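You operate a simulated robot arm through the tools that you are given. There is no shell and no other tool. Be economical: measure what you need, move in short steps, check, and stop when the job is done.

Carry out the task below with a simulated robot arm. There is one attempt and no reset: what you move stays moved.

## Task
Gauge the feed wheel marked 2 and set the size dial to its reading.
Fine: gauge jaw open again, wheel back where it lay.

Only the result counts: the job must be done as asked and must still hold three seconds after the hand-in. Knocking over, shifting, dropping, spilling or breaking anything else fails it.

## Robot
A 6-joint arm with a two-finger parallel gripper, fixed in place. Base frame: the origin is at the foot of the arm, x ahead of it, y to its left, z up; the work surface is at about z = 0. Lengths are in m, angles in degrees, forces in N, time in s.
With the tool pointing down near the work surface it reaches from about 0.14 to 0.58 m from the base axis. Its first joint turns from -66.0 to 66.0 degrees. Payload 2.1 kg.
The tool frame sits at the grasp point between the pads (the TCP): z along the fingers, y along the line on which they close. The tips reach 0.03 m beyond it. The gripper opens to 0.094 m. The fingers are 0.028 m wide and 0.01 m thick; the gripper's body (0.05 by 0.096 m) begins 0.055 m behind the TCP.
Orientation is that of the tool frame in the base frame, as [roll, pitch, yaw] about the fixed x, y, z axes, in that order (R = Rz(yaw) Ry(pitch) Rx(roll)). With the fingers straight down and closing along the base's y, the tool's x points along the base's -x, its y along +y and its z along -z.

## Interface
- The arm moves only by the tool play_rows. Its argument "series" is text: rows parted by semicolons, each of 7 numbers parted by spaces: the shift along the tool's x, y, z in m, then the turn, a rotation vector about the tool's x, y, z in degrees, then the gripper command, from -1 (fully open) to 1 (shut), values between in proportion. In form: dx dy dz wx wy wz grip; .... A call has 1 to 10 rows; each row is the pose to reach, as a shift and turn from the pose commanded when the call began, along the tool's axes at that moment. A row lasts 0.2 s, in which the tool goes at most 0.05 m and 8.6 degrees; a call with a longer step from one row to the next is refused whole, and so is a gripper value outside its range. Where a pose cannot be reached the arm comes as near as it can. A force on the tool above 60 N (or 10 N above the force at the start of the call, whichever is more), or a blocked arm, ends the call early, and 0.2 s more pass. The fingers move at their own pace (about 0.072 m/s each) and stop on an object; they squeeze with about 32 N. The grip force told is the motor's: it shows also when the fingers shut on nothing. Time passes only in rows, and 0.2 s behind the last, so rows that repeat a pose let the fingers close. It gives the time, the measured TCP pose, the force on the tool (base axes), the opening and the grip force at its end, in the units of the frame above (readings bear some noise), with the torque about the TCP (base axes, N m) and any sound that the robot's microphone picked up, and new pictures: "views" is both (left out), scene, wrist or none.
- Cameras (640 x 400 px; columns grow to the right, rows downward): "scene" is fixed at [0.0762, -0.3885, 0.4961]; the picture's right is [0.57, -0.82, 0.00], its down [-0.38, -0.26, -0.89] and it looks along [0.73, 0.50, -0.46] (base axes); focal length 308 px, centre (320, 200). "wrist" rides on the gripper at [0.076, 0.014, -0.103] in the tool frame; the picture's right is [-0.18, 0.98, 0.00], its down [-0.75, -0.14, -0.64] and it looks along [-0.63, -0.12, 0.77] (tool axes); focal length 243 px, centre (320, 200). There is no depth. A picture from a camera that has moved, and an enlarged one, comes with that camera's place and axes in the base frame and with its lens.
- inspect(camera, box): a new picture of the part [left, top, right, bottom] of that camera's present view, enlarged. No time passes.
- job_done(): hands the job in; it is judged then, once.

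Go step by step. Nothing tells you positions but the pictures and the camera data: compare them with the known pose of the tool, close in by small moves and look again before you grip or let go. The budget is 120 turns and 200 pictures, counting those below and the enlarged ones. Unless the task says otherwise, let go and move clear before handing in, and close with one line.

The tools are called after "Call:" by a JSON object that holds its "op" and its "data". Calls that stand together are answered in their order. play_rows: Moves the arm, as the interface text tells. Its arguments: {"type":"object","properties":{"series":{"type":"string"},"views":{"type":"string","enum":["both","scene","wrist","none"]}},"required":["series"]} The other tools are called the same way: inspect (camera, box) takes an enlarged picture of a part of a camera's view; job_done () hands the job in.

At the start:

```text
time: 0.0
position: [0.3729, -0.0769, 0.3237]
orientation: [-180.0, 0.1, 180.0]
ft_force: [-0.8, -0.6, 0.1]
torque: [0.01, -0.01, 0.02]
grip_width: 0.0941
finger_force: 0.2
```

scene: 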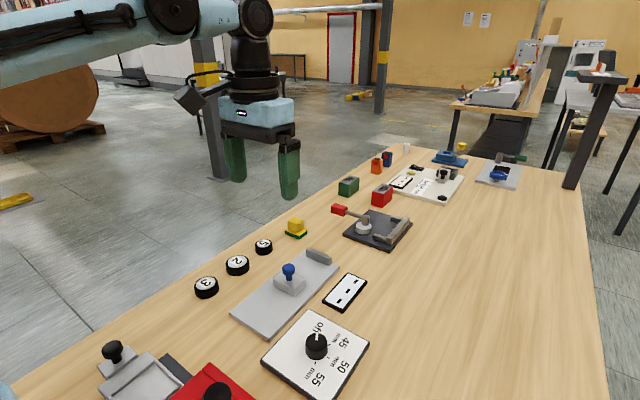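
wrist: 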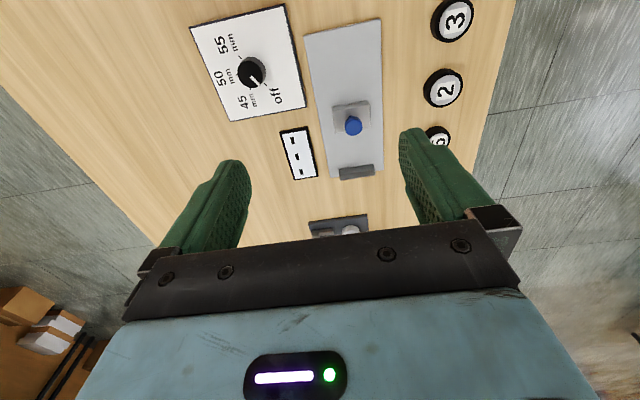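

I see three wheels (3, 2, 5), a gauge with a blue-knobbed sliding jaw, a small display card next to it, and a dial marked off/45/50/55 mm. I'll look closer first.

Call:
{"op": "inspect", "data": {"camera": "scene", "box": [180, 220, 380, 345]}}

Call:
{"op": "inspect", "data": {"camera": "scene", "box": [250, 290, 390, 400]}}

Call:
{"op": "inspect", "data": {"camera": "wrist", "box": [180, 0, 480, 190]}}

```text
3.20 times, centred on (280, 282) of scene
camera zoom: at [0.0762, -0.3885, 0.4961], right [0.57, -0.82, 0.0], down [-0.38, -0.26, -0.89], along [0.73, 0.5, -0.46], focal length 984 px, centre (448, -64)
```

zoom: 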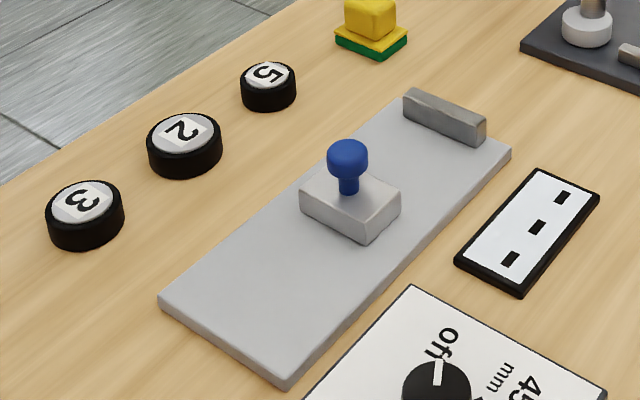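

```text
3.64 times, centred on (320, 345) of scene
camera zoom: at [0.0762, -0.3885, 0.4961], right [0.57, -0.82, 0.0], down [-0.38, -0.26, -0.89], along [0.73, 0.5, -0.46], focal length 1118 px, centre (320, -327)
```

zoom: 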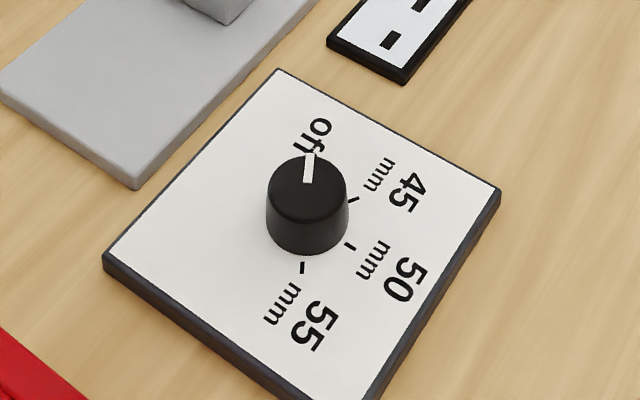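

```text
2.11 times, centred on (330, 95) of wrist
camera zoom: at [0.298, -0.063, 0.426], right [0.18, 0.98, 0.0], down [0.75, -0.14, 0.64], along [0.63, -0.12, -0.77], focal length 511 px, centre (299, 421)
```

zoom: 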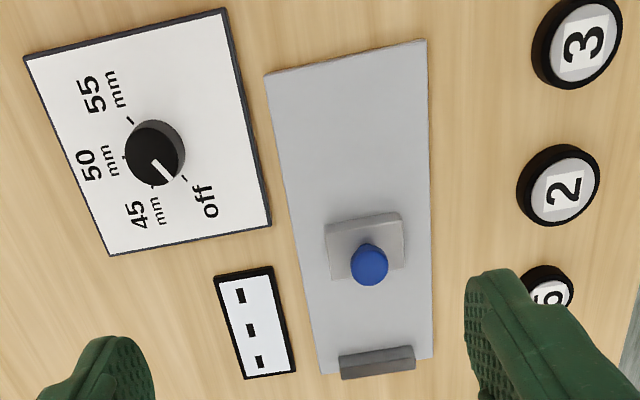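

Wheel 2 lies around (0.442, 0.105). The gauge axis runs along x at y≈-0.04, with the anvil at x≈0.566 and the slider at x≈0.45. I'll move above wheel 2 and check from there.

Call:
{"op": "play_rows", "data": {"series": "-0.012 0.030 0.029 0 0 0 -1;-0.023 0.061 0.058 0 0 0 -1;-0.035 0.091 0.087 0 0 0 -1;-0.046 0.122 0.116 0 0 0 -1;-0.058 0.152 0.145 0 0 0 -1;-0.069 0.183 0.174 0 0 0 -1;-0.069 0.183 0.174 0 0 0 -1"}}

```text
time: 1.6
position: [0.4426, 0.1066, 0.1494]
orientation: [-179.9, 0.0, -180.0]
ft_force: [0.0, 0.2, -0.7]
torque: [0.0, 0.0, -0.02]
grip_width: 0.0943
finger_force: 0.2
camera wrist: at [0.3671, 0.1209, 0.2516], right [0.18, 0.98, 0.0], down [0.75, -0.14, 0.64], along [0.63, -0.12, -0.77], focal length 243 px, centre (320, 200)
```

scene: 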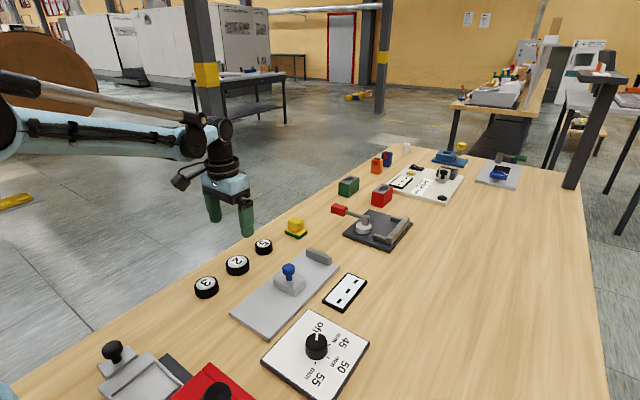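
wrist: 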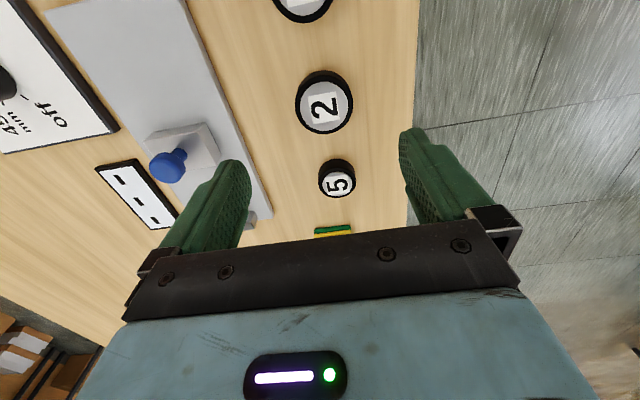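

The gripper is above wheel 2. I'll inspect it to refine its centre and size.

Call:
{"op": "inspect", "data": {"camera": "wrist", "box": [270, 50, 390, 125]}}

Call:
{"op": "inspect", "data": {"camera": "scene", "box": [180, 225, 300, 300]}}

```text
5.33 times, centred on (330, 88) of wrist
camera zoom: at [0.3671, 0.1209, 0.2516], right [0.18, 0.98, 0.0], down [0.75, -0.14, 0.64], along [0.63, -0.12, -0.77], focal length 1294 px, centre (267, 800)
```

zoom: 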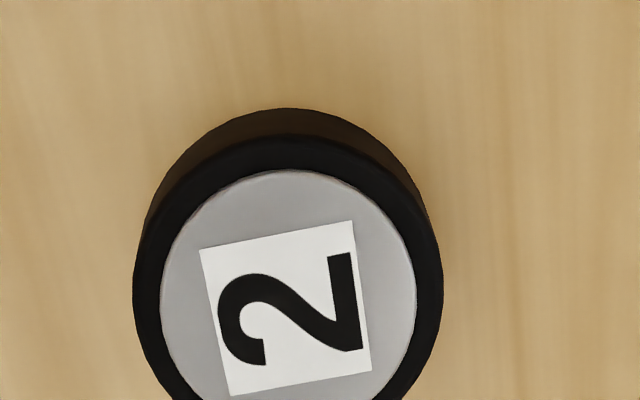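

```text
5.33 times, centred on (240, 262) of scene
camera zoom: at [0.0763, -0.3885, 0.4961], right [0.57, -0.82, 0.0], down [-0.38, -0.26, -0.89], along [0.73, 0.5, -0.46], focal length 1640 px, centre (747, -133)
```

zoom: 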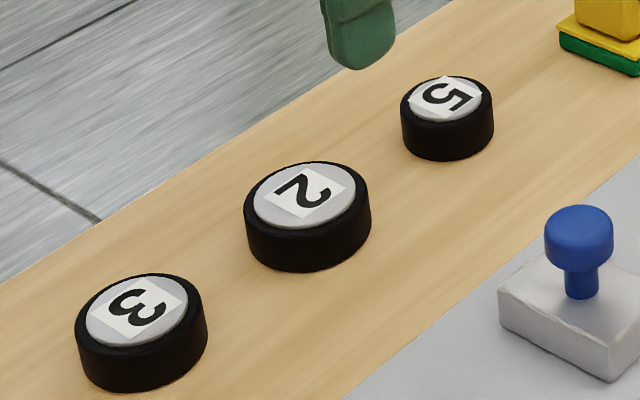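

Wheel 2 is centred near (0.443, 0.110), about 54 mm across and 23 mm high. I'll descend partway and look again.

Call:
{"op": "play_rows", "data": {"series": "0 0.003 0.03 0 0 0 -1;0 0.003 0.06 0 0 0 -1;0 0.003 0.08 0 0 0 -1;0 0.003 0.08 0 0 0 -1"}}

```text
time: 2.6
position: [0.4419, 0.1091, 0.0684]
orientation: [-179.9, 0.1, 180.0]
ft_force: [0.2, 0.6, 0.4]
torque: [0.01, 0.01, 0.0]
grip_width: 0.0941
finger_force: 0.1
camera wrist: at [0.3676, 0.1233, 0.1721], right [0.18, 0.98, 0.0], down [0.75, -0.14, 0.64], along [0.63, -0.12, -0.77], focal length 243 px, centre (320, 200)
```

scene: 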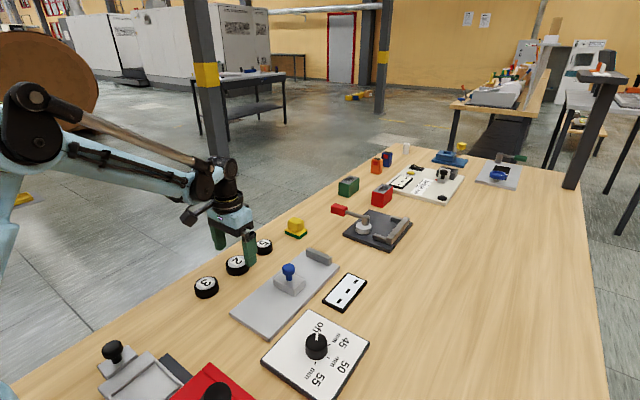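
wrist: 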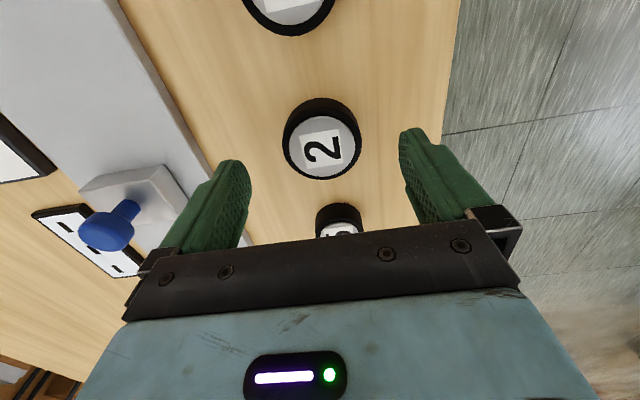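

The wheel is centred at (0.442, 0.110). I'll descend and grip.

Call:
{"op": "play_rows", "data": {"series": "0 0.001 0.02 0 0 0 -1;0 0.001 0.032 0 0 0 -1;0 0.001 0.032 0 0 0 -1;0 0.001 0.032 0 0 0 1;0 0.001 0.032 0 0 0 1;0 0.001 0.032 0 0 0 1;0 0.001 0.032 0 0 0 1"}}

```text
time: 4.2
position: [0.4432, 0.111, 0.0379]
orientation: [179.9, 0.1, -180.0]
ft_force: [0.3, -0.5, 0.5]
torque: [0.02, -0.02, 0.0]
grip_width: 0.0538
finger_force: 32.3
camera wrist: at [0.3679, 0.1245, 0.1405], right [0.18, 0.98, 0.0], down [0.75, -0.14, 0.64], along [0.63, -0.12, -0.77], focal length 243 px, centre (320, 200)
```

scene: 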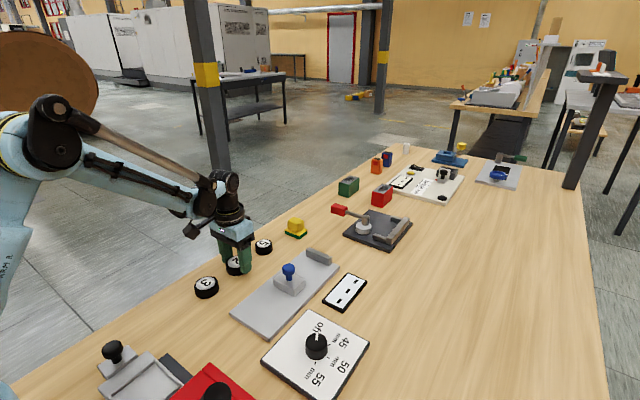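
wrist: 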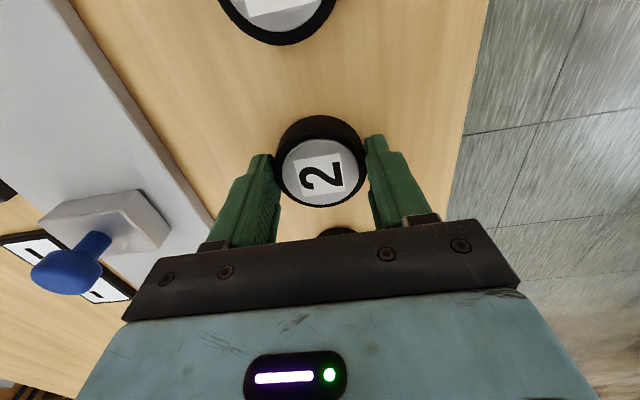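

The wheel is gripped at 53.8 mm, commanded centre about (0.442, 0.110). I'll lift it and move to a viewpoint over the gauge.

Call:
{"op": "play_rows", "data": {"series": "0 0 -0.03 0 0 0 1;0 0 -0.07 0 0 0 1;0 0 -0.11 0 0 0 1;0.02 -0.03 -0.14 0 0 0 1;0.04 -0.06 -0.16 0 0 0 1;0.05 -0.1 -0.164 0 0 0 1;0.06 -0.14 -0.164 0 0 0 1;0.06 -0.15 -0.164 0 0 0 1;0.06 -0.15 -0.164 0 0 0 1"}}

Call:
{"op": "inspect", "data": {"camera": "wrist", "box": [240, 50, 400, 150]}}

Call:
{"op": "inspect", "data": {"camera": "scene", "box": [220, 230, 380, 330]}}

```text
time: 6.2
position: [0.3822, -0.0402, 0.2021]
orientation: [-180.0, 0.2, -179.9]
ft_force: [-0.5, 0.8, -1.6]
torque: [-0.01, 0.04, -0.02]
grip_width: 0.054
finger_force: 32.0
camera wrist: at [0.3072, -0.0262, 0.3044], right [0.18, 0.98, 0.0], down [0.75, -0.14, 0.64], along [0.63, -0.12, -0.77], focal length 243 px, centre (320, 200)
```

scene: 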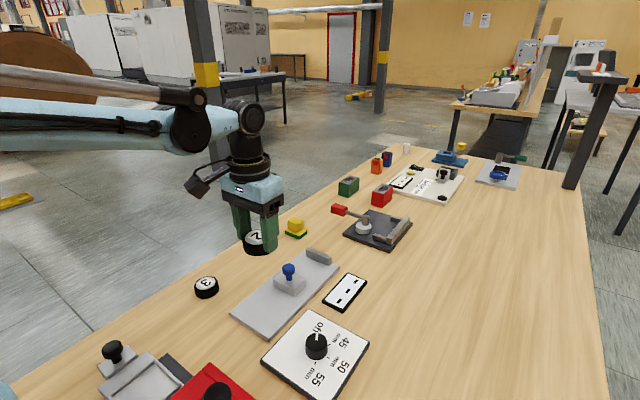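
wrist: 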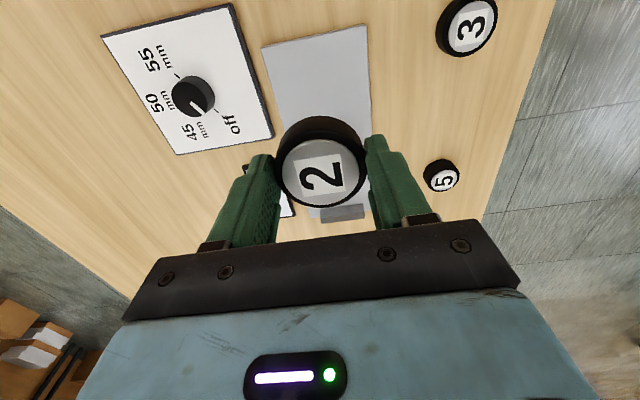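

```text
4.00 times, centred on (320, 100) of wrist
camera zoom: at [0.3072, -0.0262, 0.3044], right [0.18, 0.98, 0.0], down [0.75, -0.14, 0.64], along [0.63, -0.12, -0.77], focal length 970 px, centre (320, 600)
```

zoom: 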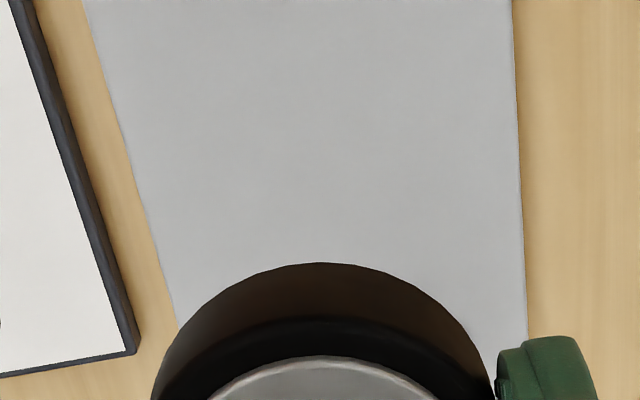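

```text
4.00 times, centred on (300, 280) of scene
camera zoom: at [0.0762, -0.3885, 0.4961], right [0.57, -0.82, 0.0], down [-0.38, -0.26, -0.89], along [0.73, 0.5, -0.46], focal length 1230 px, centre (400, -120)
```

zoom: 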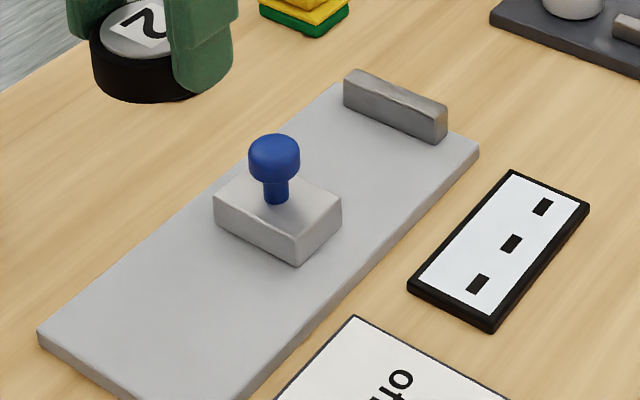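

The gauge plate spans x 0.337–0.585 and y -0.10–0.012. The anvil face is at x≈0.572 and the slider covers x 0.448–0.483, so the gap is about 89 mm. I'll carry the wheel over the gap near the anvil and lower it partway.

Call:
{"op": "play_rows", "data": {"series": "-0.04 0 0 0 0 0 1;-0.08 0 0 0 0 0 1;-0.12 0 0 0 0 0 1;-0.155 0 0.01 0 0 0 1;-0.155 0 0.05 0 0 0 1;-0.155 0 0.09 0 0 0 1;-0.155 0 0.125 0 0 0 1;-0.155 0 0.138 0 0 0 1;-0.155 0 0.138 0 0 0 1"}}

Call:
{"op": "inspect", "data": {"camera": "scene", "box": [240, 210, 368, 290]}}

```text
time: 8.2
position: [0.5385, -0.0388, 0.0634]
orientation: [179.9, 0.1, -179.9]
ft_force: [-2.6, 0.6, 17.1]
torque: [-0.06, -0.48, 0.02]
grip_width: 0.0537
finger_force: 31.8
camera wrist: at [0.4625, -0.0252, 0.1666], right [0.18, 0.98, 0.0], down [0.75, -0.14, 0.64], along [0.63, -0.12, -0.77], focal length 243 px, centre (320, 200)
```

scene: 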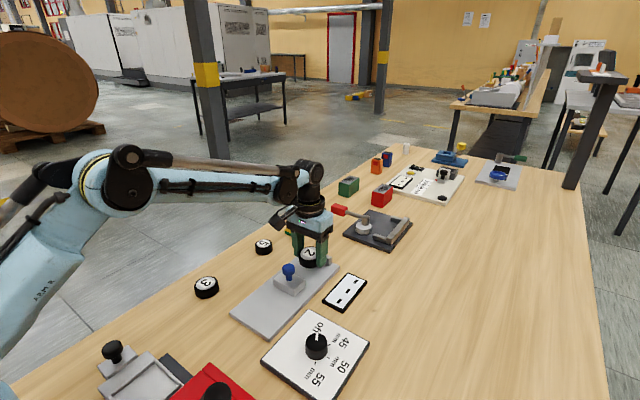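
wrist: 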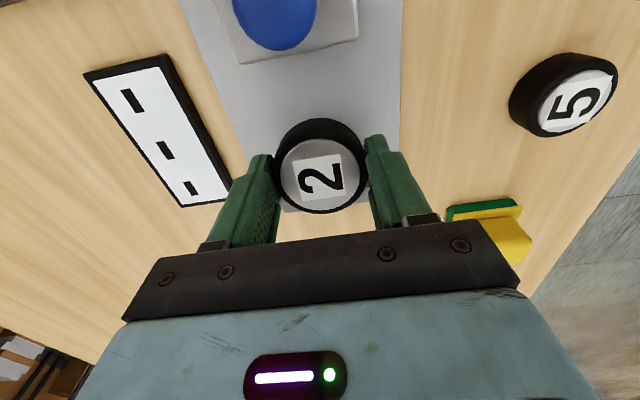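

```text
5.00 times, centred on (304, 250) of scene
camera zoom: at [0.0761, -0.3885, 0.4962], right [0.57, -0.82, 0.0], down [-0.38, -0.26, -0.89], along [0.73, 0.5, -0.46], focal length 1537 px, centre (400, -50)
```

zoom: 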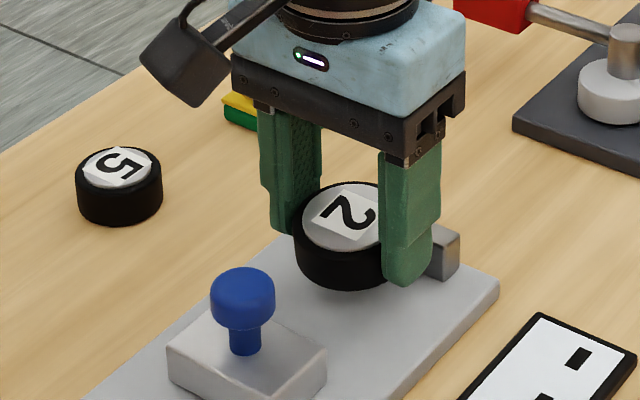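

The wheel's far edge has come down on the anvil top, shown by upward force at the +x rim. I'll lift, shift back 20 mm and look.

Call:
{"op": "play_rows", "data": {"series": "0 0 -0.02 0 0 0 1;0.01 0 -0.02 0 0 0 1;0.021 0 -0.02 0 0 0 1;0.021 0 -0.005 0 0 0 1;0.021 0 -0.005 0 0 0 1"}}

Call:
{"op": "inspect", "data": {"camera": "scene", "box": [240, 210, 368, 290]}}

Call:
{"op": "inspect", "data": {"camera": "wrist", "box": [220, 80, 420, 220]}}

```text
time: 9.4
position: [0.5158, -0.0407, 0.0686]
orientation: [180.0, 0.2, -180.0]
ft_force: [-0.9, 0.3, -0.8]
torque: [-0.02, 0.03, -0.05]
grip_width: 0.0537
finger_force: 32.5
camera wrist: at [0.4414, -0.0255, 0.171], right [0.18, 0.98, 0.0], down [0.75, -0.14, 0.64], along [0.63, -0.12, -0.77], focal length 243 px, centre (320, 200)
```

scene: 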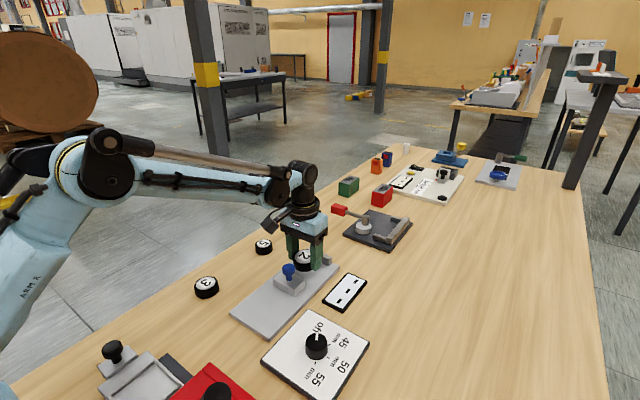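
wrist: 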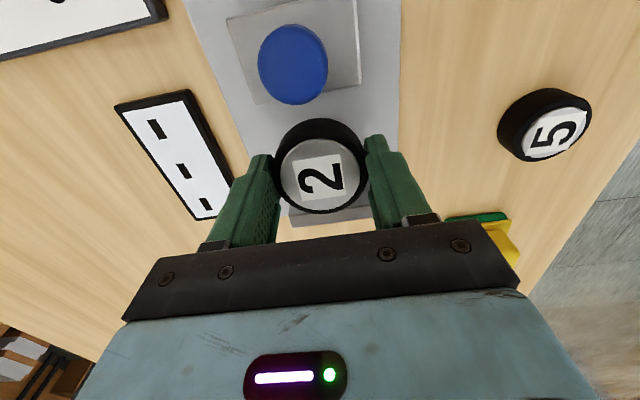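

```text
5.00 times, centred on (304, 250) of scene
camera zoom: at [0.0763, -0.3885, 0.4961], right [0.57, -0.82, 0.0], down [-0.38, -0.26, -0.89], along [0.73, 0.5, -0.46], focal length 1537 px, centre (400, -50)
```

zoom: 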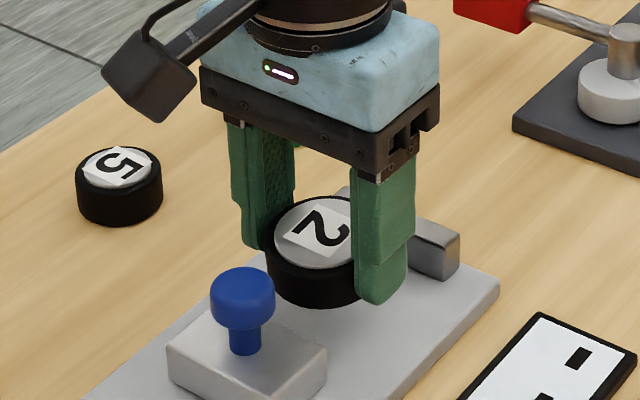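

```text
2.86 times, centred on (320, 150) of wrist
camera zoom: at [0.4414, -0.0255, 0.171], right [0.18, 0.98, 0.0], down [0.75, -0.14, 0.64], along [0.63, -0.12, -0.77], focal length 693 px, centre (320, 343)
```

zoom: 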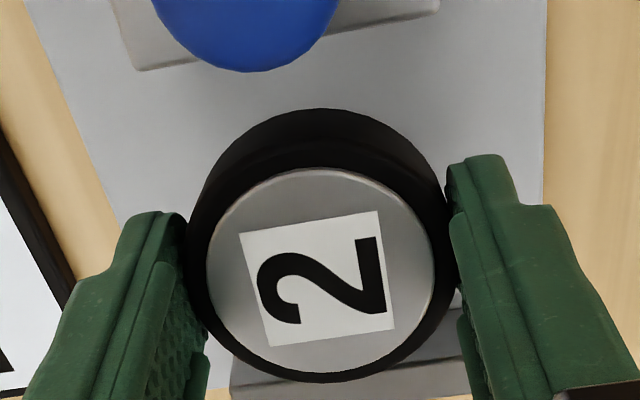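

The slider front is at x≈0.48 and the anvil front at x≈0.553, so the gap centre is about 0.517. The wheel is centred there, so I'll lower it slowly.

Call:
{"op": "play_rows", "data": {"series": "-0.001 0 0.006 0 0 0 1;-0.001 0 0.012 0 0 0 1;-0.001 0 0.017 0 0 0 1;-0.001 0 0.017 0 0 0 1"}}

Call:
{"op": "inspect", "data": {"camera": "scene", "box": [240, 210, 368, 290]}}

```text
time: 10.4
position: [0.5169, -0.0406, 0.0501]
orientation: [-180.0, 0.1, -179.9]
ft_force: [-0.7, -0.5, -1.3]
torque: [0.02, 0.03, 0.01]
grip_width: 0.054
finger_force: 31.8
camera wrist: at [0.4423, -0.0255, 0.1539], right [0.18, 0.98, 0.0], down [0.75, -0.14, 0.64], along [0.63, -0.12, -0.77], focal length 243 px, centre (320, 200)
```

scene: 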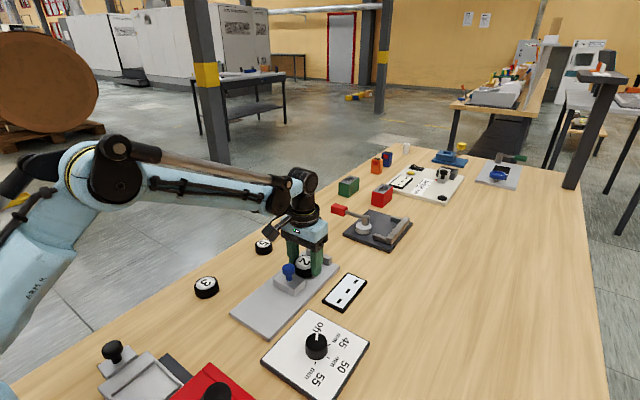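
wrist: 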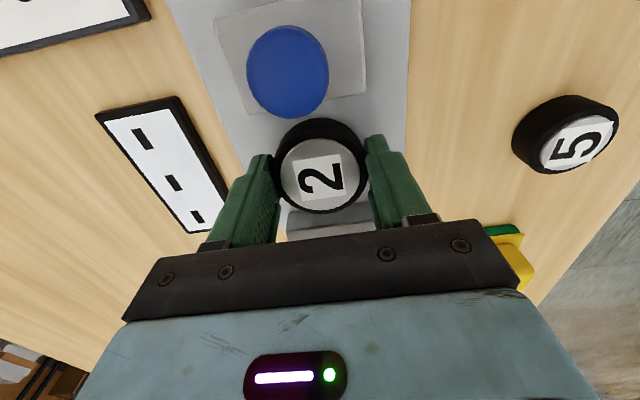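

```text
5.00 times, centred on (304, 250) of scene
camera zoom: at [0.0763, -0.3885, 0.4961], right [0.57, -0.82, 0.0], down [-0.38, -0.26, -0.89], along [0.73, 0.5, -0.46], focal length 1537 px, centre (400, -50)
```

zoom: 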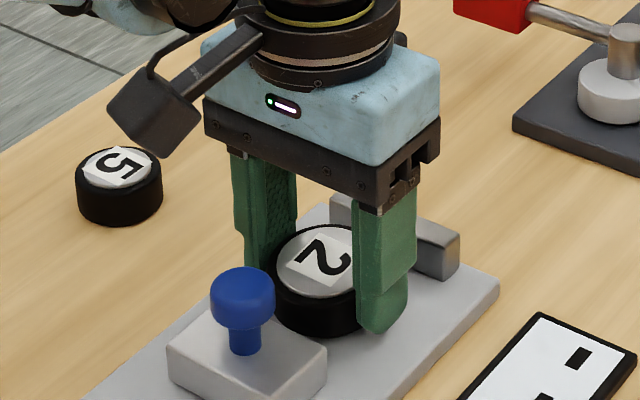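

The wheel cleared the anvil and slider with no force. I'll keep lowering in fine steps until it touches the plate.

Call:
{"op": "play_rows", "data": {"series": "0 0 0.0015 0 0 0 1;0 0 0.003 0 0 0 1;0 0 0.003 0 0 0 1", "views": "none"}}

```text
time: 11.2
position: [0.5179, -0.0397, 0.0482]
orientation: [180.0, 0.1, 180.0]
ft_force: [0.0, -0.6, -1.9]
torque: [-0.01, -0.03, -0.02]
grip_width: 0.0537
finger_force: 31.9
```

Call:
{"op": "play_rows", "data": {"series": "0 0 0.001 0 0 0 1;0 0 0.002 0 0 0 1;0 0 0.002 0 0 0 1", "views": "none"}}

```text
time: 12.0
position: [0.517, -0.0392, 0.0472]
orientation: [180.0, 0.1, 180.0]
ft_force: [0.3, 0.5, 19.1]
torque: [-0.08, 0.47, 0.02]
grip_width: 0.0541
finger_force: 32.4
```

Contact at a height matching the plate top, with the wheel probably tilted a hair from the earlier touch. I'll release by opening in place, then raise.

Call:
{"op": "play_rows", "data": {"series": "0 0 -0.001 0 0 0 0.6;0 0 -0.001 0 0 0 -1;0 0 -0.001 0 0 0 -1;0 0 -0.001 0 0 0 -1;0 0 -0.001 0 0 0 -1"}}

Call:
{"op": "inspect", "data": {"camera": "scene", "box": [240, 210, 368, 290]}}

```text
time: 13.2
position: [0.5173, -0.0407, 0.0465]
orientation: [179.9, 0.1, 179.9]
ft_force: [-0.3, 0.3, 0.5]
torque: [-0.04, 0.02, 0.01]
grip_width: 0.094
finger_force: 0.0
camera wrist: at [0.4423, -0.0258, 0.1499], right [0.18, 0.98, 0.0], down [0.75, -0.14, 0.64], along [0.63, -0.12, -0.77], focal length 243 px, centre (320, 200)
```

scene: 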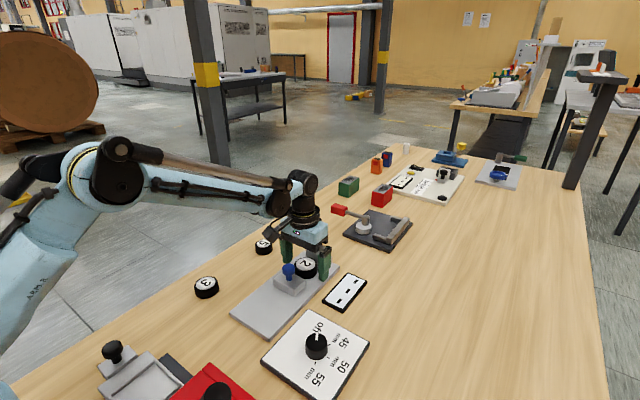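
wrist: 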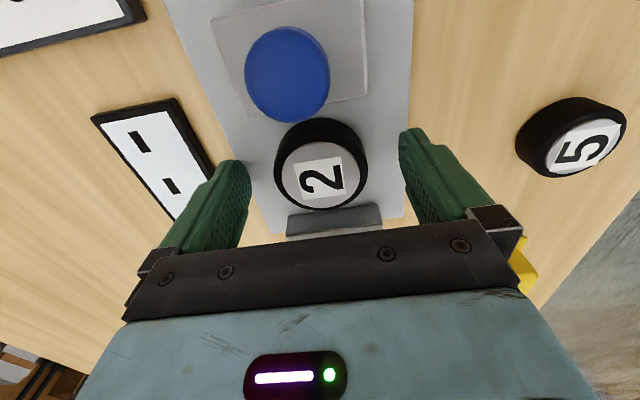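

```text
5.00 times, centred on (304, 250) of scene
camera zoom: at [0.0762, -0.3885, 0.4961], right [0.57, -0.82, 0.0], down [-0.38, -0.26, -0.89], along [0.73, 0.5, -0.46], focal length 1537 px, centre (400, -50)
```

zoom: 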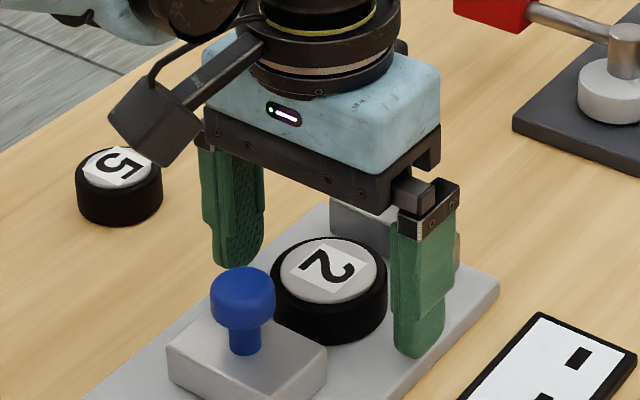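

The wheel lies flat between the jaws. Next I'll rise and position above the blue knob.

Call:
{"op": "play_rows", "data": {"series": "0 0 -0.04 0 0 0 -1;0 0 -0.08 0 0 0 -1;0.03 0 -0.08 0 0 0 -1;0.057 0 -0.08 0 0 0 -1;0.057 0 -0.08 0 0 0 -1"}}

Call:
{"op": "inspect", "data": {"camera": "wrist", "box": [220, 60, 420, 240]}}

Call:
{"op": "inspect", "data": {"camera": "scene", "box": [230, 230, 390, 330]}}

```text
time: 14.4
position: [0.4606, -0.0394, 0.1286]
orientation: [180.0, 0.0, 179.9]
ft_force: [0.2, -0.8, 0.1]
torque: [0.0, 0.0, 0.01]
grip_width: 0.0937
finger_force: 0.1
camera wrist: at [0.3851, -0.0259, 0.2303], right [0.18, 0.98, 0.0], down [0.75, -0.14, 0.64], along [0.63, -0.12, -0.77], focal length 243 px, centre (320, 200)
```

scene: 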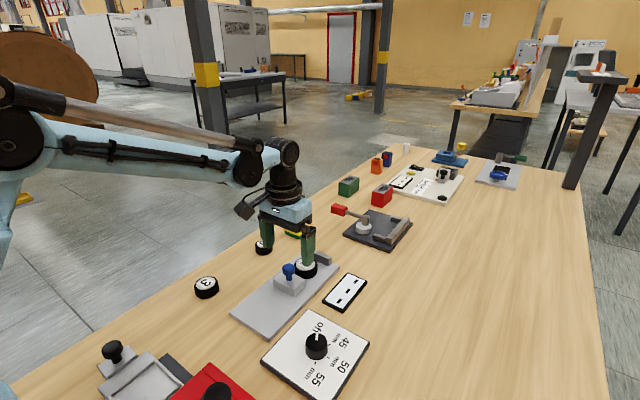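
wrist: 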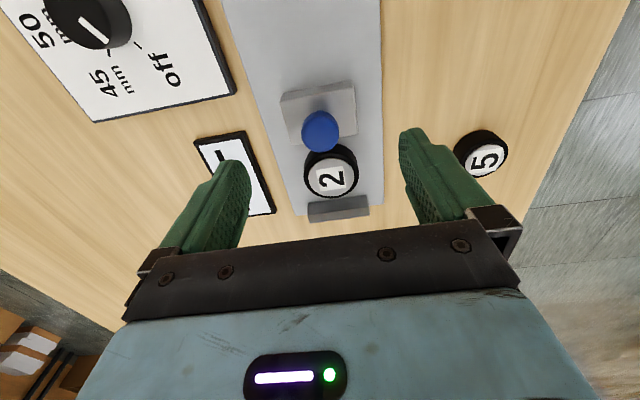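

```text
2.22 times, centred on (320, 150) of wrist
camera zoom: at [0.3851, -0.0259, 0.2303], right [0.18, 0.98, 0.0], down [0.75, -0.14, 0.64], along [0.63, -0.12, -0.77], focal length 539 px, centre (320, 311)
```

zoom: 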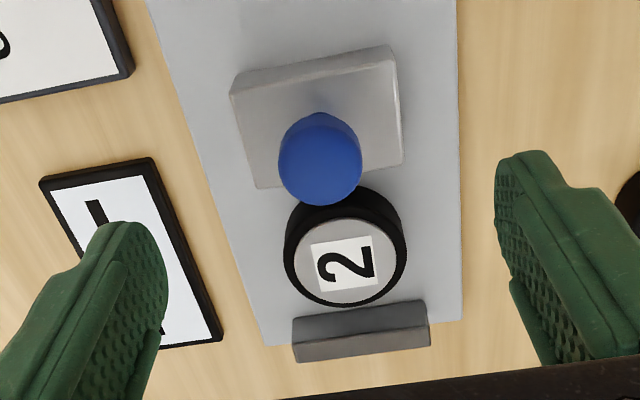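

```text
4.00 times, centred on (310, 280) of scene
camera zoom: at [0.0762, -0.3885, 0.4961], right [0.57, -0.82, 0.0], down [-0.38, -0.26, -0.89], along [0.73, 0.5, -0.46], focal length 1230 px, centre (360, -120)
```

zoom: 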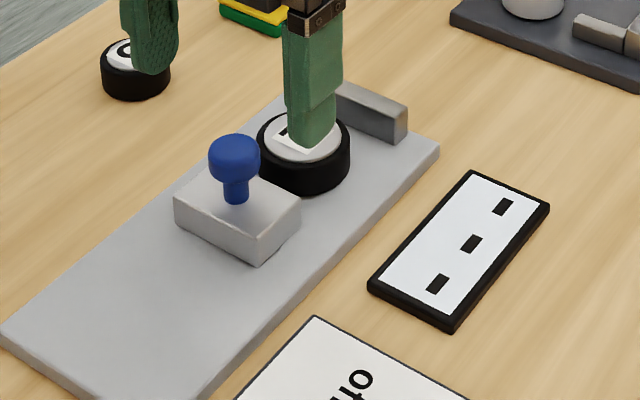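

The knob is centred at about (0.460, -0.040), top at z≈0.066, directly under the TCP. I'll descend and grip it.

Call:
{"op": "play_rows", "data": {"series": "0 -0.001 0.03 0 0 0 -1;0 -0.001 0.06 0 0 0 -1;0 -0.001 0.063 0 0 0 -1;0 -0.001 0.063 0 0 0 0;0 -0.001 0.063 0 0 0 1;0 -0.001 0.063 0 0 0 1;0 -0.001 0.063 0 0 0 1"}}

Call:
{"op": "inspect", "data": {"camera": "scene", "box": [230, 230, 390, 330]}}

```text
time: 16.0
position: [0.4602, -0.0397, 0.0654]
orientation: [179.9, 0.1, -179.9]
ft_force: [0.1, 11.4, -5.7]
torque: [-0.23, 0.02, -0.07]
grip_width: 0.0279
finger_force: 45.0
camera wrist: at [0.3855, -0.0261, 0.168], right [0.18, 0.98, 0.0], down [0.75, -0.14, 0.64], along [0.63, -0.11, -0.77], focal length 243 px, centre (320, 200)
```

scene: 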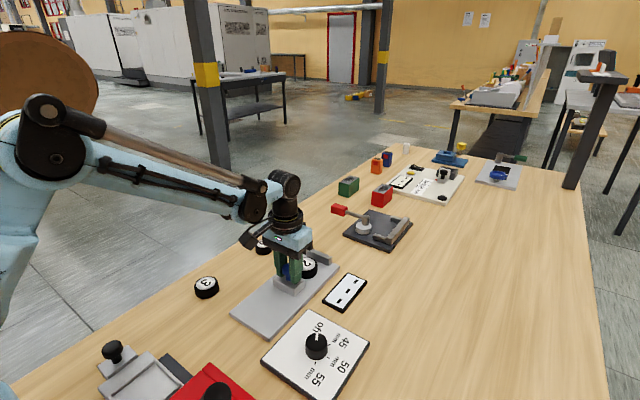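
wrist: 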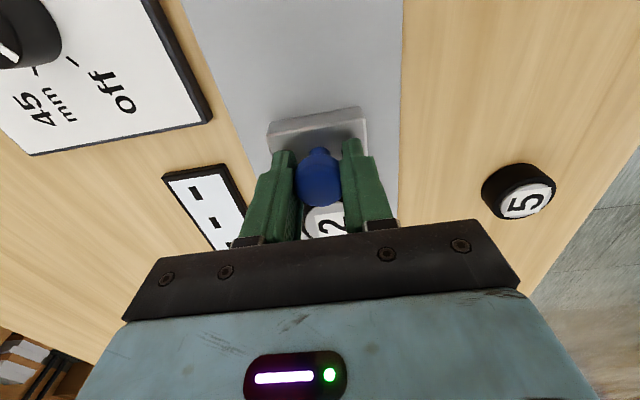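

```text
4.00 times, centred on (310, 280) of scene
camera zoom: at [0.0763, -0.3885, 0.4961], right [0.57, -0.82, 0.0], down [-0.38, -0.26, -0.89], along [0.73, 0.5, -0.46], focal length 1230 px, centre (360, -120)
```

zoom: 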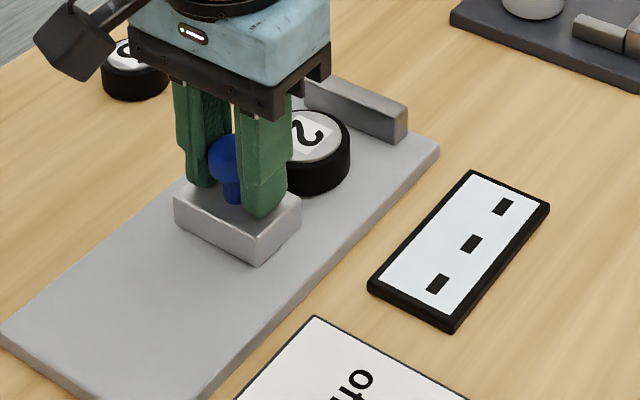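

The knob is held with a slight sideways load, so I'll ease y by 1 mm and then push the slider towards the wheel in small steps.

Call:
{"op": "play_rows", "data": {"series": "0 0.001 0 0 0 0 1;-0.003 0.001 0 0 0 0 1;-0.006 0.001 0 0 0 0 1;-0.009 0.001 0 0 0 0 1;-0.012 0.001 0 0 0 0 1;-0.012 0.001 0 0 0 0 1"}}

Call:
{"op": "inspect", "data": {"camera": "scene", "box": [230, 230, 390, 330]}}

```text
time: 17.4
position: [0.4729, -0.0397, 0.0649]
orientation: [179.9, 0.2, -179.9]
ft_force: [0.6, 10.6, 30.5]
torque: [-0.16, 0.52, -0.04]
grip_width: 0.0276
finger_force: 45.1
camera wrist: at [0.3975, -0.0258, 0.1679], right [0.18, 0.98, 0.0], down [0.75, -0.14, 0.64], along [0.63, -0.12, -0.77], focal length 243 px, centre (320, 200)
```

scene: 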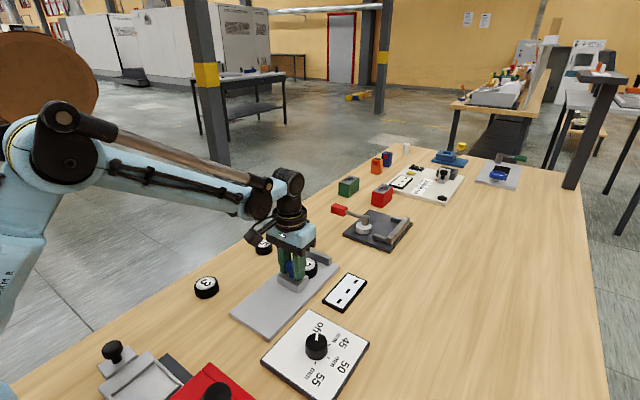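
wrist: 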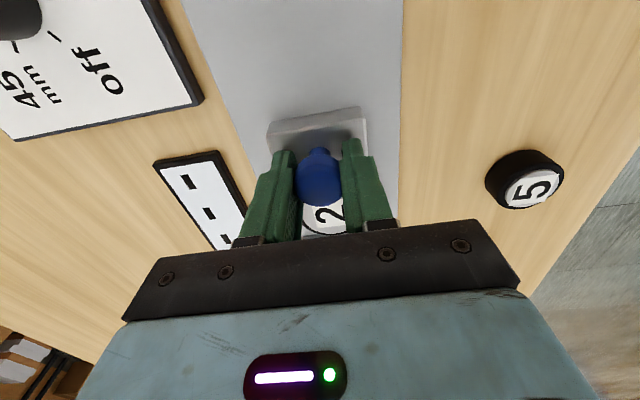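

```text
4.00 times, centred on (310, 280) of scene
camera zoom: at [0.0761, -0.3885, 0.4962], right [0.57, -0.82, 0.0], down [-0.38, -0.26, -0.89], along [0.73, 0.5, -0.46], focal length 1230 px, centre (360, -120)
```

zoom: 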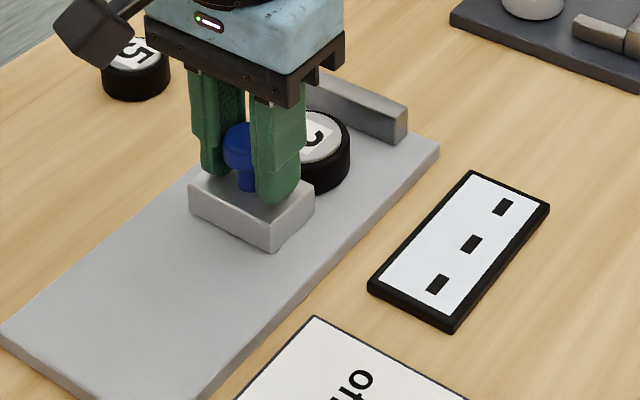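

The slider moved 12 mm but there is some vertical load, so I'll relieve it by raising 1 mm and continue pushing.

Call:
{"op": "play_rows", "data": {"series": "0 0.001 -0.001 0 0 0 1;-0.002 0.001 -0.001 0 0 0 1;-0.004 0.001 -0.001 0 0 0 1;-0.004 0.001 -0.001 0 0 0 1"}}

Call:
{"op": "inspect", "data": {"camera": "scene", "box": [230, 230, 390, 330]}}

```text
time: 18.4
position: [0.4768, -0.0397, 0.0644]
orientation: [-179.9, 0.1, 180.0]
ft_force: [-1.8, -3.7, -7.4]
torque: [0.28, -0.1, 0.1]
grip_width: 0.0277
finger_force: 44.6
camera wrist: at [0.4012, -0.0254, 0.1679], right [0.18, 0.98, 0.0], down [0.75, -0.14, 0.64], along [0.63, -0.12, -0.77], focal length 243 px, centre (320, 200)
```

scene: 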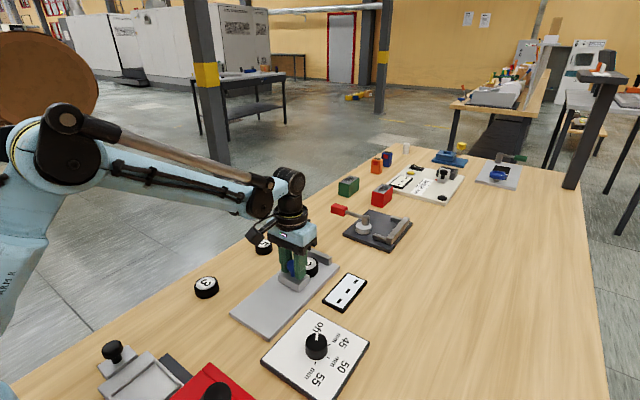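
wrist: 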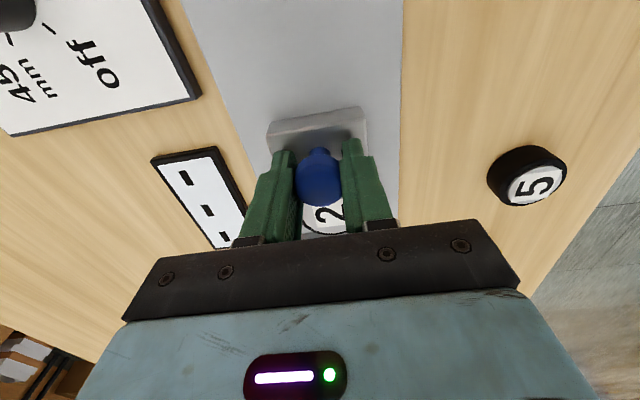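

```text
4.00 times, centred on (310, 280) of scene
camera zoom: at [0.0763, -0.3885, 0.4961], right [0.57, -0.82, 0.0], down [-0.38, -0.26, -0.89], along [0.73, 0.5, -0.46], focal length 1230 px, centre (360, -120)
```

zoom: 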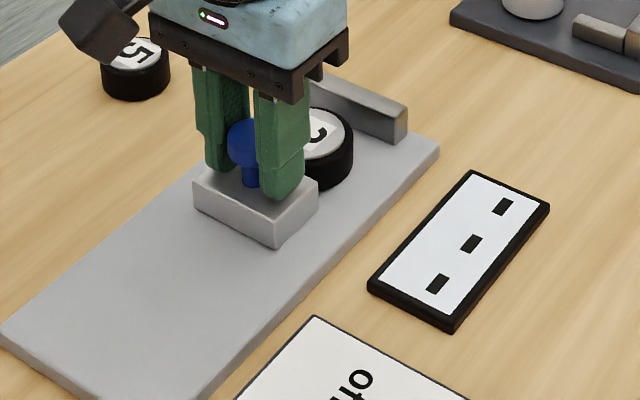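

The slider is now pushing the wheel along towards the anvil. I'll keep going.

Call:
{"op": "play_rows", "data": {"series": "-0.002 0 0 0 0 0 1;-0.004 0 0 0 0 0 1;-0.006 0 0 0 0 0 1;-0.006 0 0 0 0 0 1", "views": "none"}}

Call:
{"op": "inspect", "data": {"camera": "scene", "box": [230, 230, 390, 330]}}

```text
time: 19.4
position: [0.4834, -0.0399, 0.0638]
orientation: [-179.9, 0.2, -179.9]
ft_force: [-0.9, -12.5, -15.4]
torque: [0.21, -0.06, -0.03]
grip_width: 0.0278
finger_force: 44.8
```

```text
4.00 times, centred on (310, 280) of scene
camera zoom: at [0.0763, -0.3885, 0.4961], right [0.57, -0.82, 0.0], down [-0.38, -0.26, -0.89], along [0.73, 0.5, -0.46], focal length 1230 px, centre (360, -120)
```

zoom: 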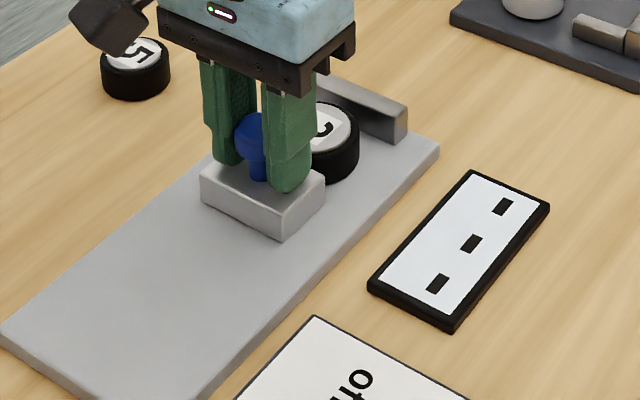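

No anvil contact yet. I'll push further with small corrections.

Call:
{"op": "play_rows", "data": {"series": "-0.002 -0.001 0.0005 0 0 0 1;-0.004 -0.001 0.0005 0 0 0 1;-0.006 -0.001 0.0005 0 0 0 1;-0.006 -0.001 0.0005 0 0 0 1", "views": "none"}}

Call:
{"op": "inspect", "data": {"camera": "scene", "box": [230, 230, 390, 330]}}

```text
time: 20.4
position: [0.4888, -0.0416, 0.0656]
orientation: [-180.0, 0.1, -179.8]
ft_force: [-0.2, -7.1, -10.7]
torque: [-0.28, 0.04, -0.1]
grip_width: 0.0275
finger_force: 45.4
```

```text
4.00 times, centred on (310, 280) of scene
camera zoom: at [0.0763, -0.3885, 0.4961], right [0.57, -0.82, 0.0], down [-0.38, -0.26, -0.89], along [0.73, 0.5, -0.46], focal length 1230 px, centre (360, -120)
```

zoom: 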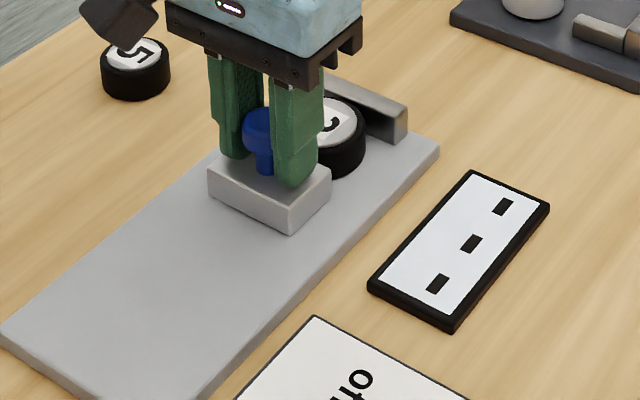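

Call:
{"op": "play_rows", "data": {"series": "-0.002 0 0 0 0 0 1;-0.004 0 0 0 0 0 1;-0.006 0 0 0 0 0 1;-0.006 0 0 0 0 0 1", "views": "none"}}

Call:
{"op": "inspect", "data": {"camera": "scene", "box": [230, 230, 390, 330]}}

```text
time: 21.4
position: [0.4919, -0.0405, 0.0657]
orientation: [179.9, -0.5, 179.9]
ft_force: [-33.0, -3.7, 3.7]
torque: [-0.27, 0.24, -0.05]
grip_width: 0.0279
finger_force: 45.0
```

```text
4.00 times, centred on (310, 280) of scene
camera zoom: at [0.0762, -0.3885, 0.4961], right [0.57, -0.82, 0.0], down [-0.38, -0.26, -0.89], along [0.73, 0.5, -0.46], focal length 1230 px, centre (360, -120)
```

zoom: 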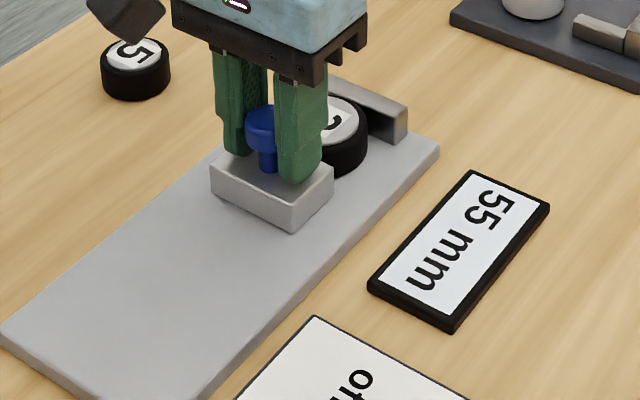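

The gauge reads 55 mm. Now I'll draw the slider back to where it was.

Call:
{"op": "play_rows", "data": {"series": "0.005 0 0 0 0 0 1;0.010 0 0 0 0 0 1;0.015 0 0 0 0 0 1;0.020 0 0 0 0 0 1;0.025 0 0 0 0 0 1;0.030 0 0 0 0 0 1;0.034 0 0 0 0 0 1;0.034 0 0 0 0 0 1"}}

Call:
{"op": "inspect", "data": {"camera": "scene", "box": [230, 230, 390, 330]}}

```text
time: 23.2
position: [0.4622, -0.0402, 0.0643]
orientation: [-179.9, 0.4, -180.0]
ft_force: [27.6, 1.5, -1.2]
torque: [-0.22, 0.66, -0.02]
grip_width: 0.0276
finger_force: 44.8
camera wrist: at [0.386, -0.0258, 0.1675], right [0.18, 0.98, 0.0], down [0.75, -0.14, 0.65], along [0.64, -0.12, -0.76], focal length 243 px, centre (320, 200)
```

scene: 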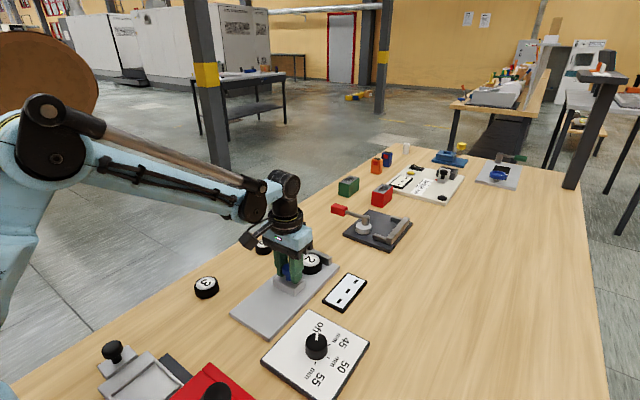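
wrist: 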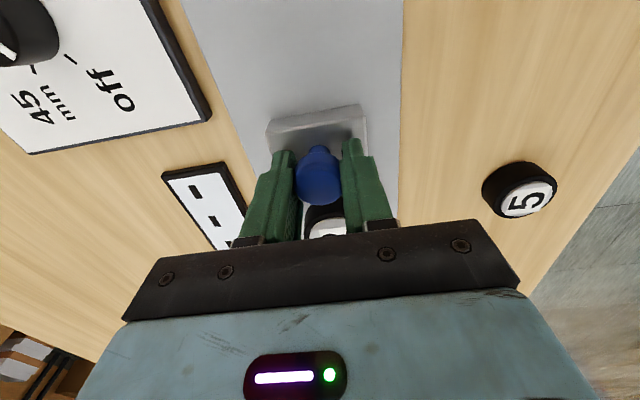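

```text
4.00 times, centred on (310, 280) of scene
camera zoom: at [0.0763, -0.3885, 0.4961], right [0.57, -0.82, 0.0], down [-0.38, -0.26, -0.89], along [0.73, 0.5, -0.46], focal length 1230 px, centre (360, -120)
```

zoom: 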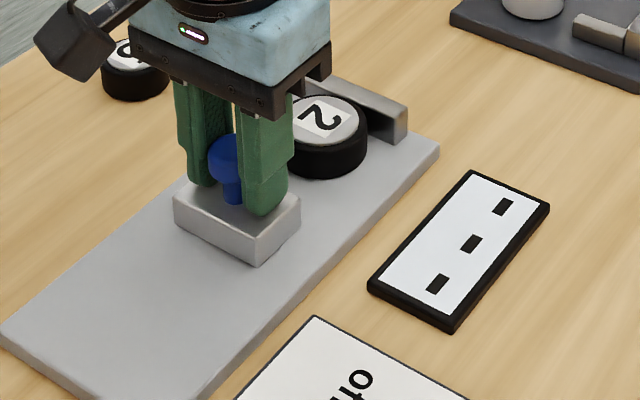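

The jaw is back at its open stop and the display is blank again. I'll release the knob and rise to look at the wheel.

Call:
{"op": "play_rows", "data": {"series": "-0.002 0 0 0 0 0 1;-0.002 0 0 0 0 0 -1;-0.002 0 0 0 0 0 -1;-0.002 0 0 0 0 0 -1;-0.002 0 -0.035 0 0 0 -1;-0.01 0 -0.06 0 0 0 -1;-0.05 0 -0.06 0 0 0 -1;-0.073 0 -0.06 0 0 0 -1;-0.073 0 -0.06 0 0 0 -1"}}

Call:
{"op": "inspect", "data": {"camera": "wrist", "box": [220, 80, 420, 240]}}

```text
time: 25.2
position: [0.5343, -0.04, 0.1246]
orientation: [180.0, 0.0, 180.0]
ft_force: [-0.3, 0.2, -0.4]
torque: [-0.01, -0.02, 0.0]
grip_width: 0.094
finger_force: 0.0
camera wrist: at [0.459, -0.0257, 0.2276], right [0.18, 0.98, 0.0], down [0.75, -0.14, 0.64], along [0.63, -0.12, -0.77], focal length 243 px, centre (320, 200)
```

scene: 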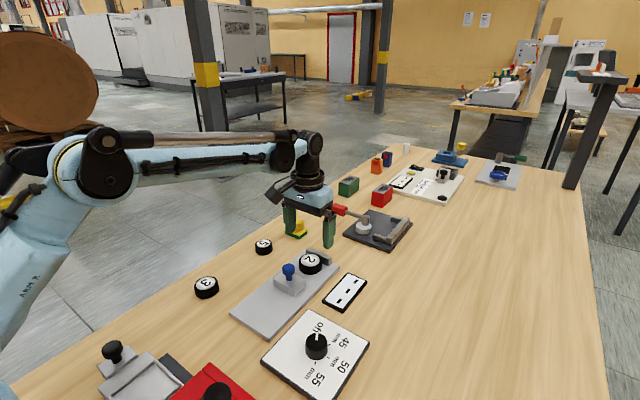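
wrist: 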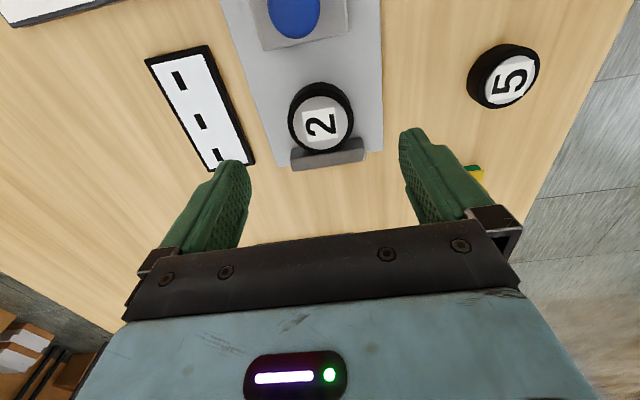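

```text
2.50 times, centred on (320, 160) of wrist
camera zoom: at [0.459, -0.0257, 0.2276], right [0.18, 0.98, 0.0], down [0.75, -0.14, 0.64], along [0.63, -0.12, -0.77], focal length 606 px, centre (320, 300)
```

zoom: 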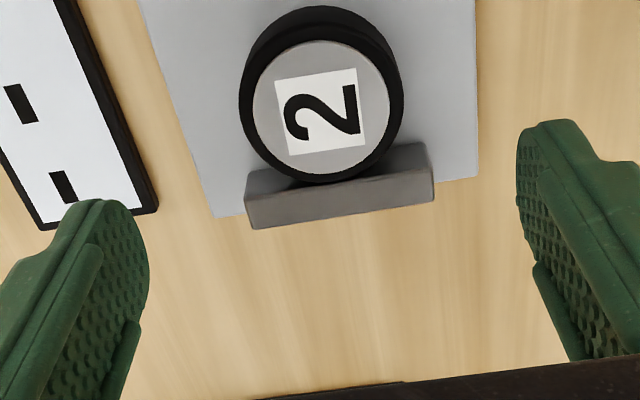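

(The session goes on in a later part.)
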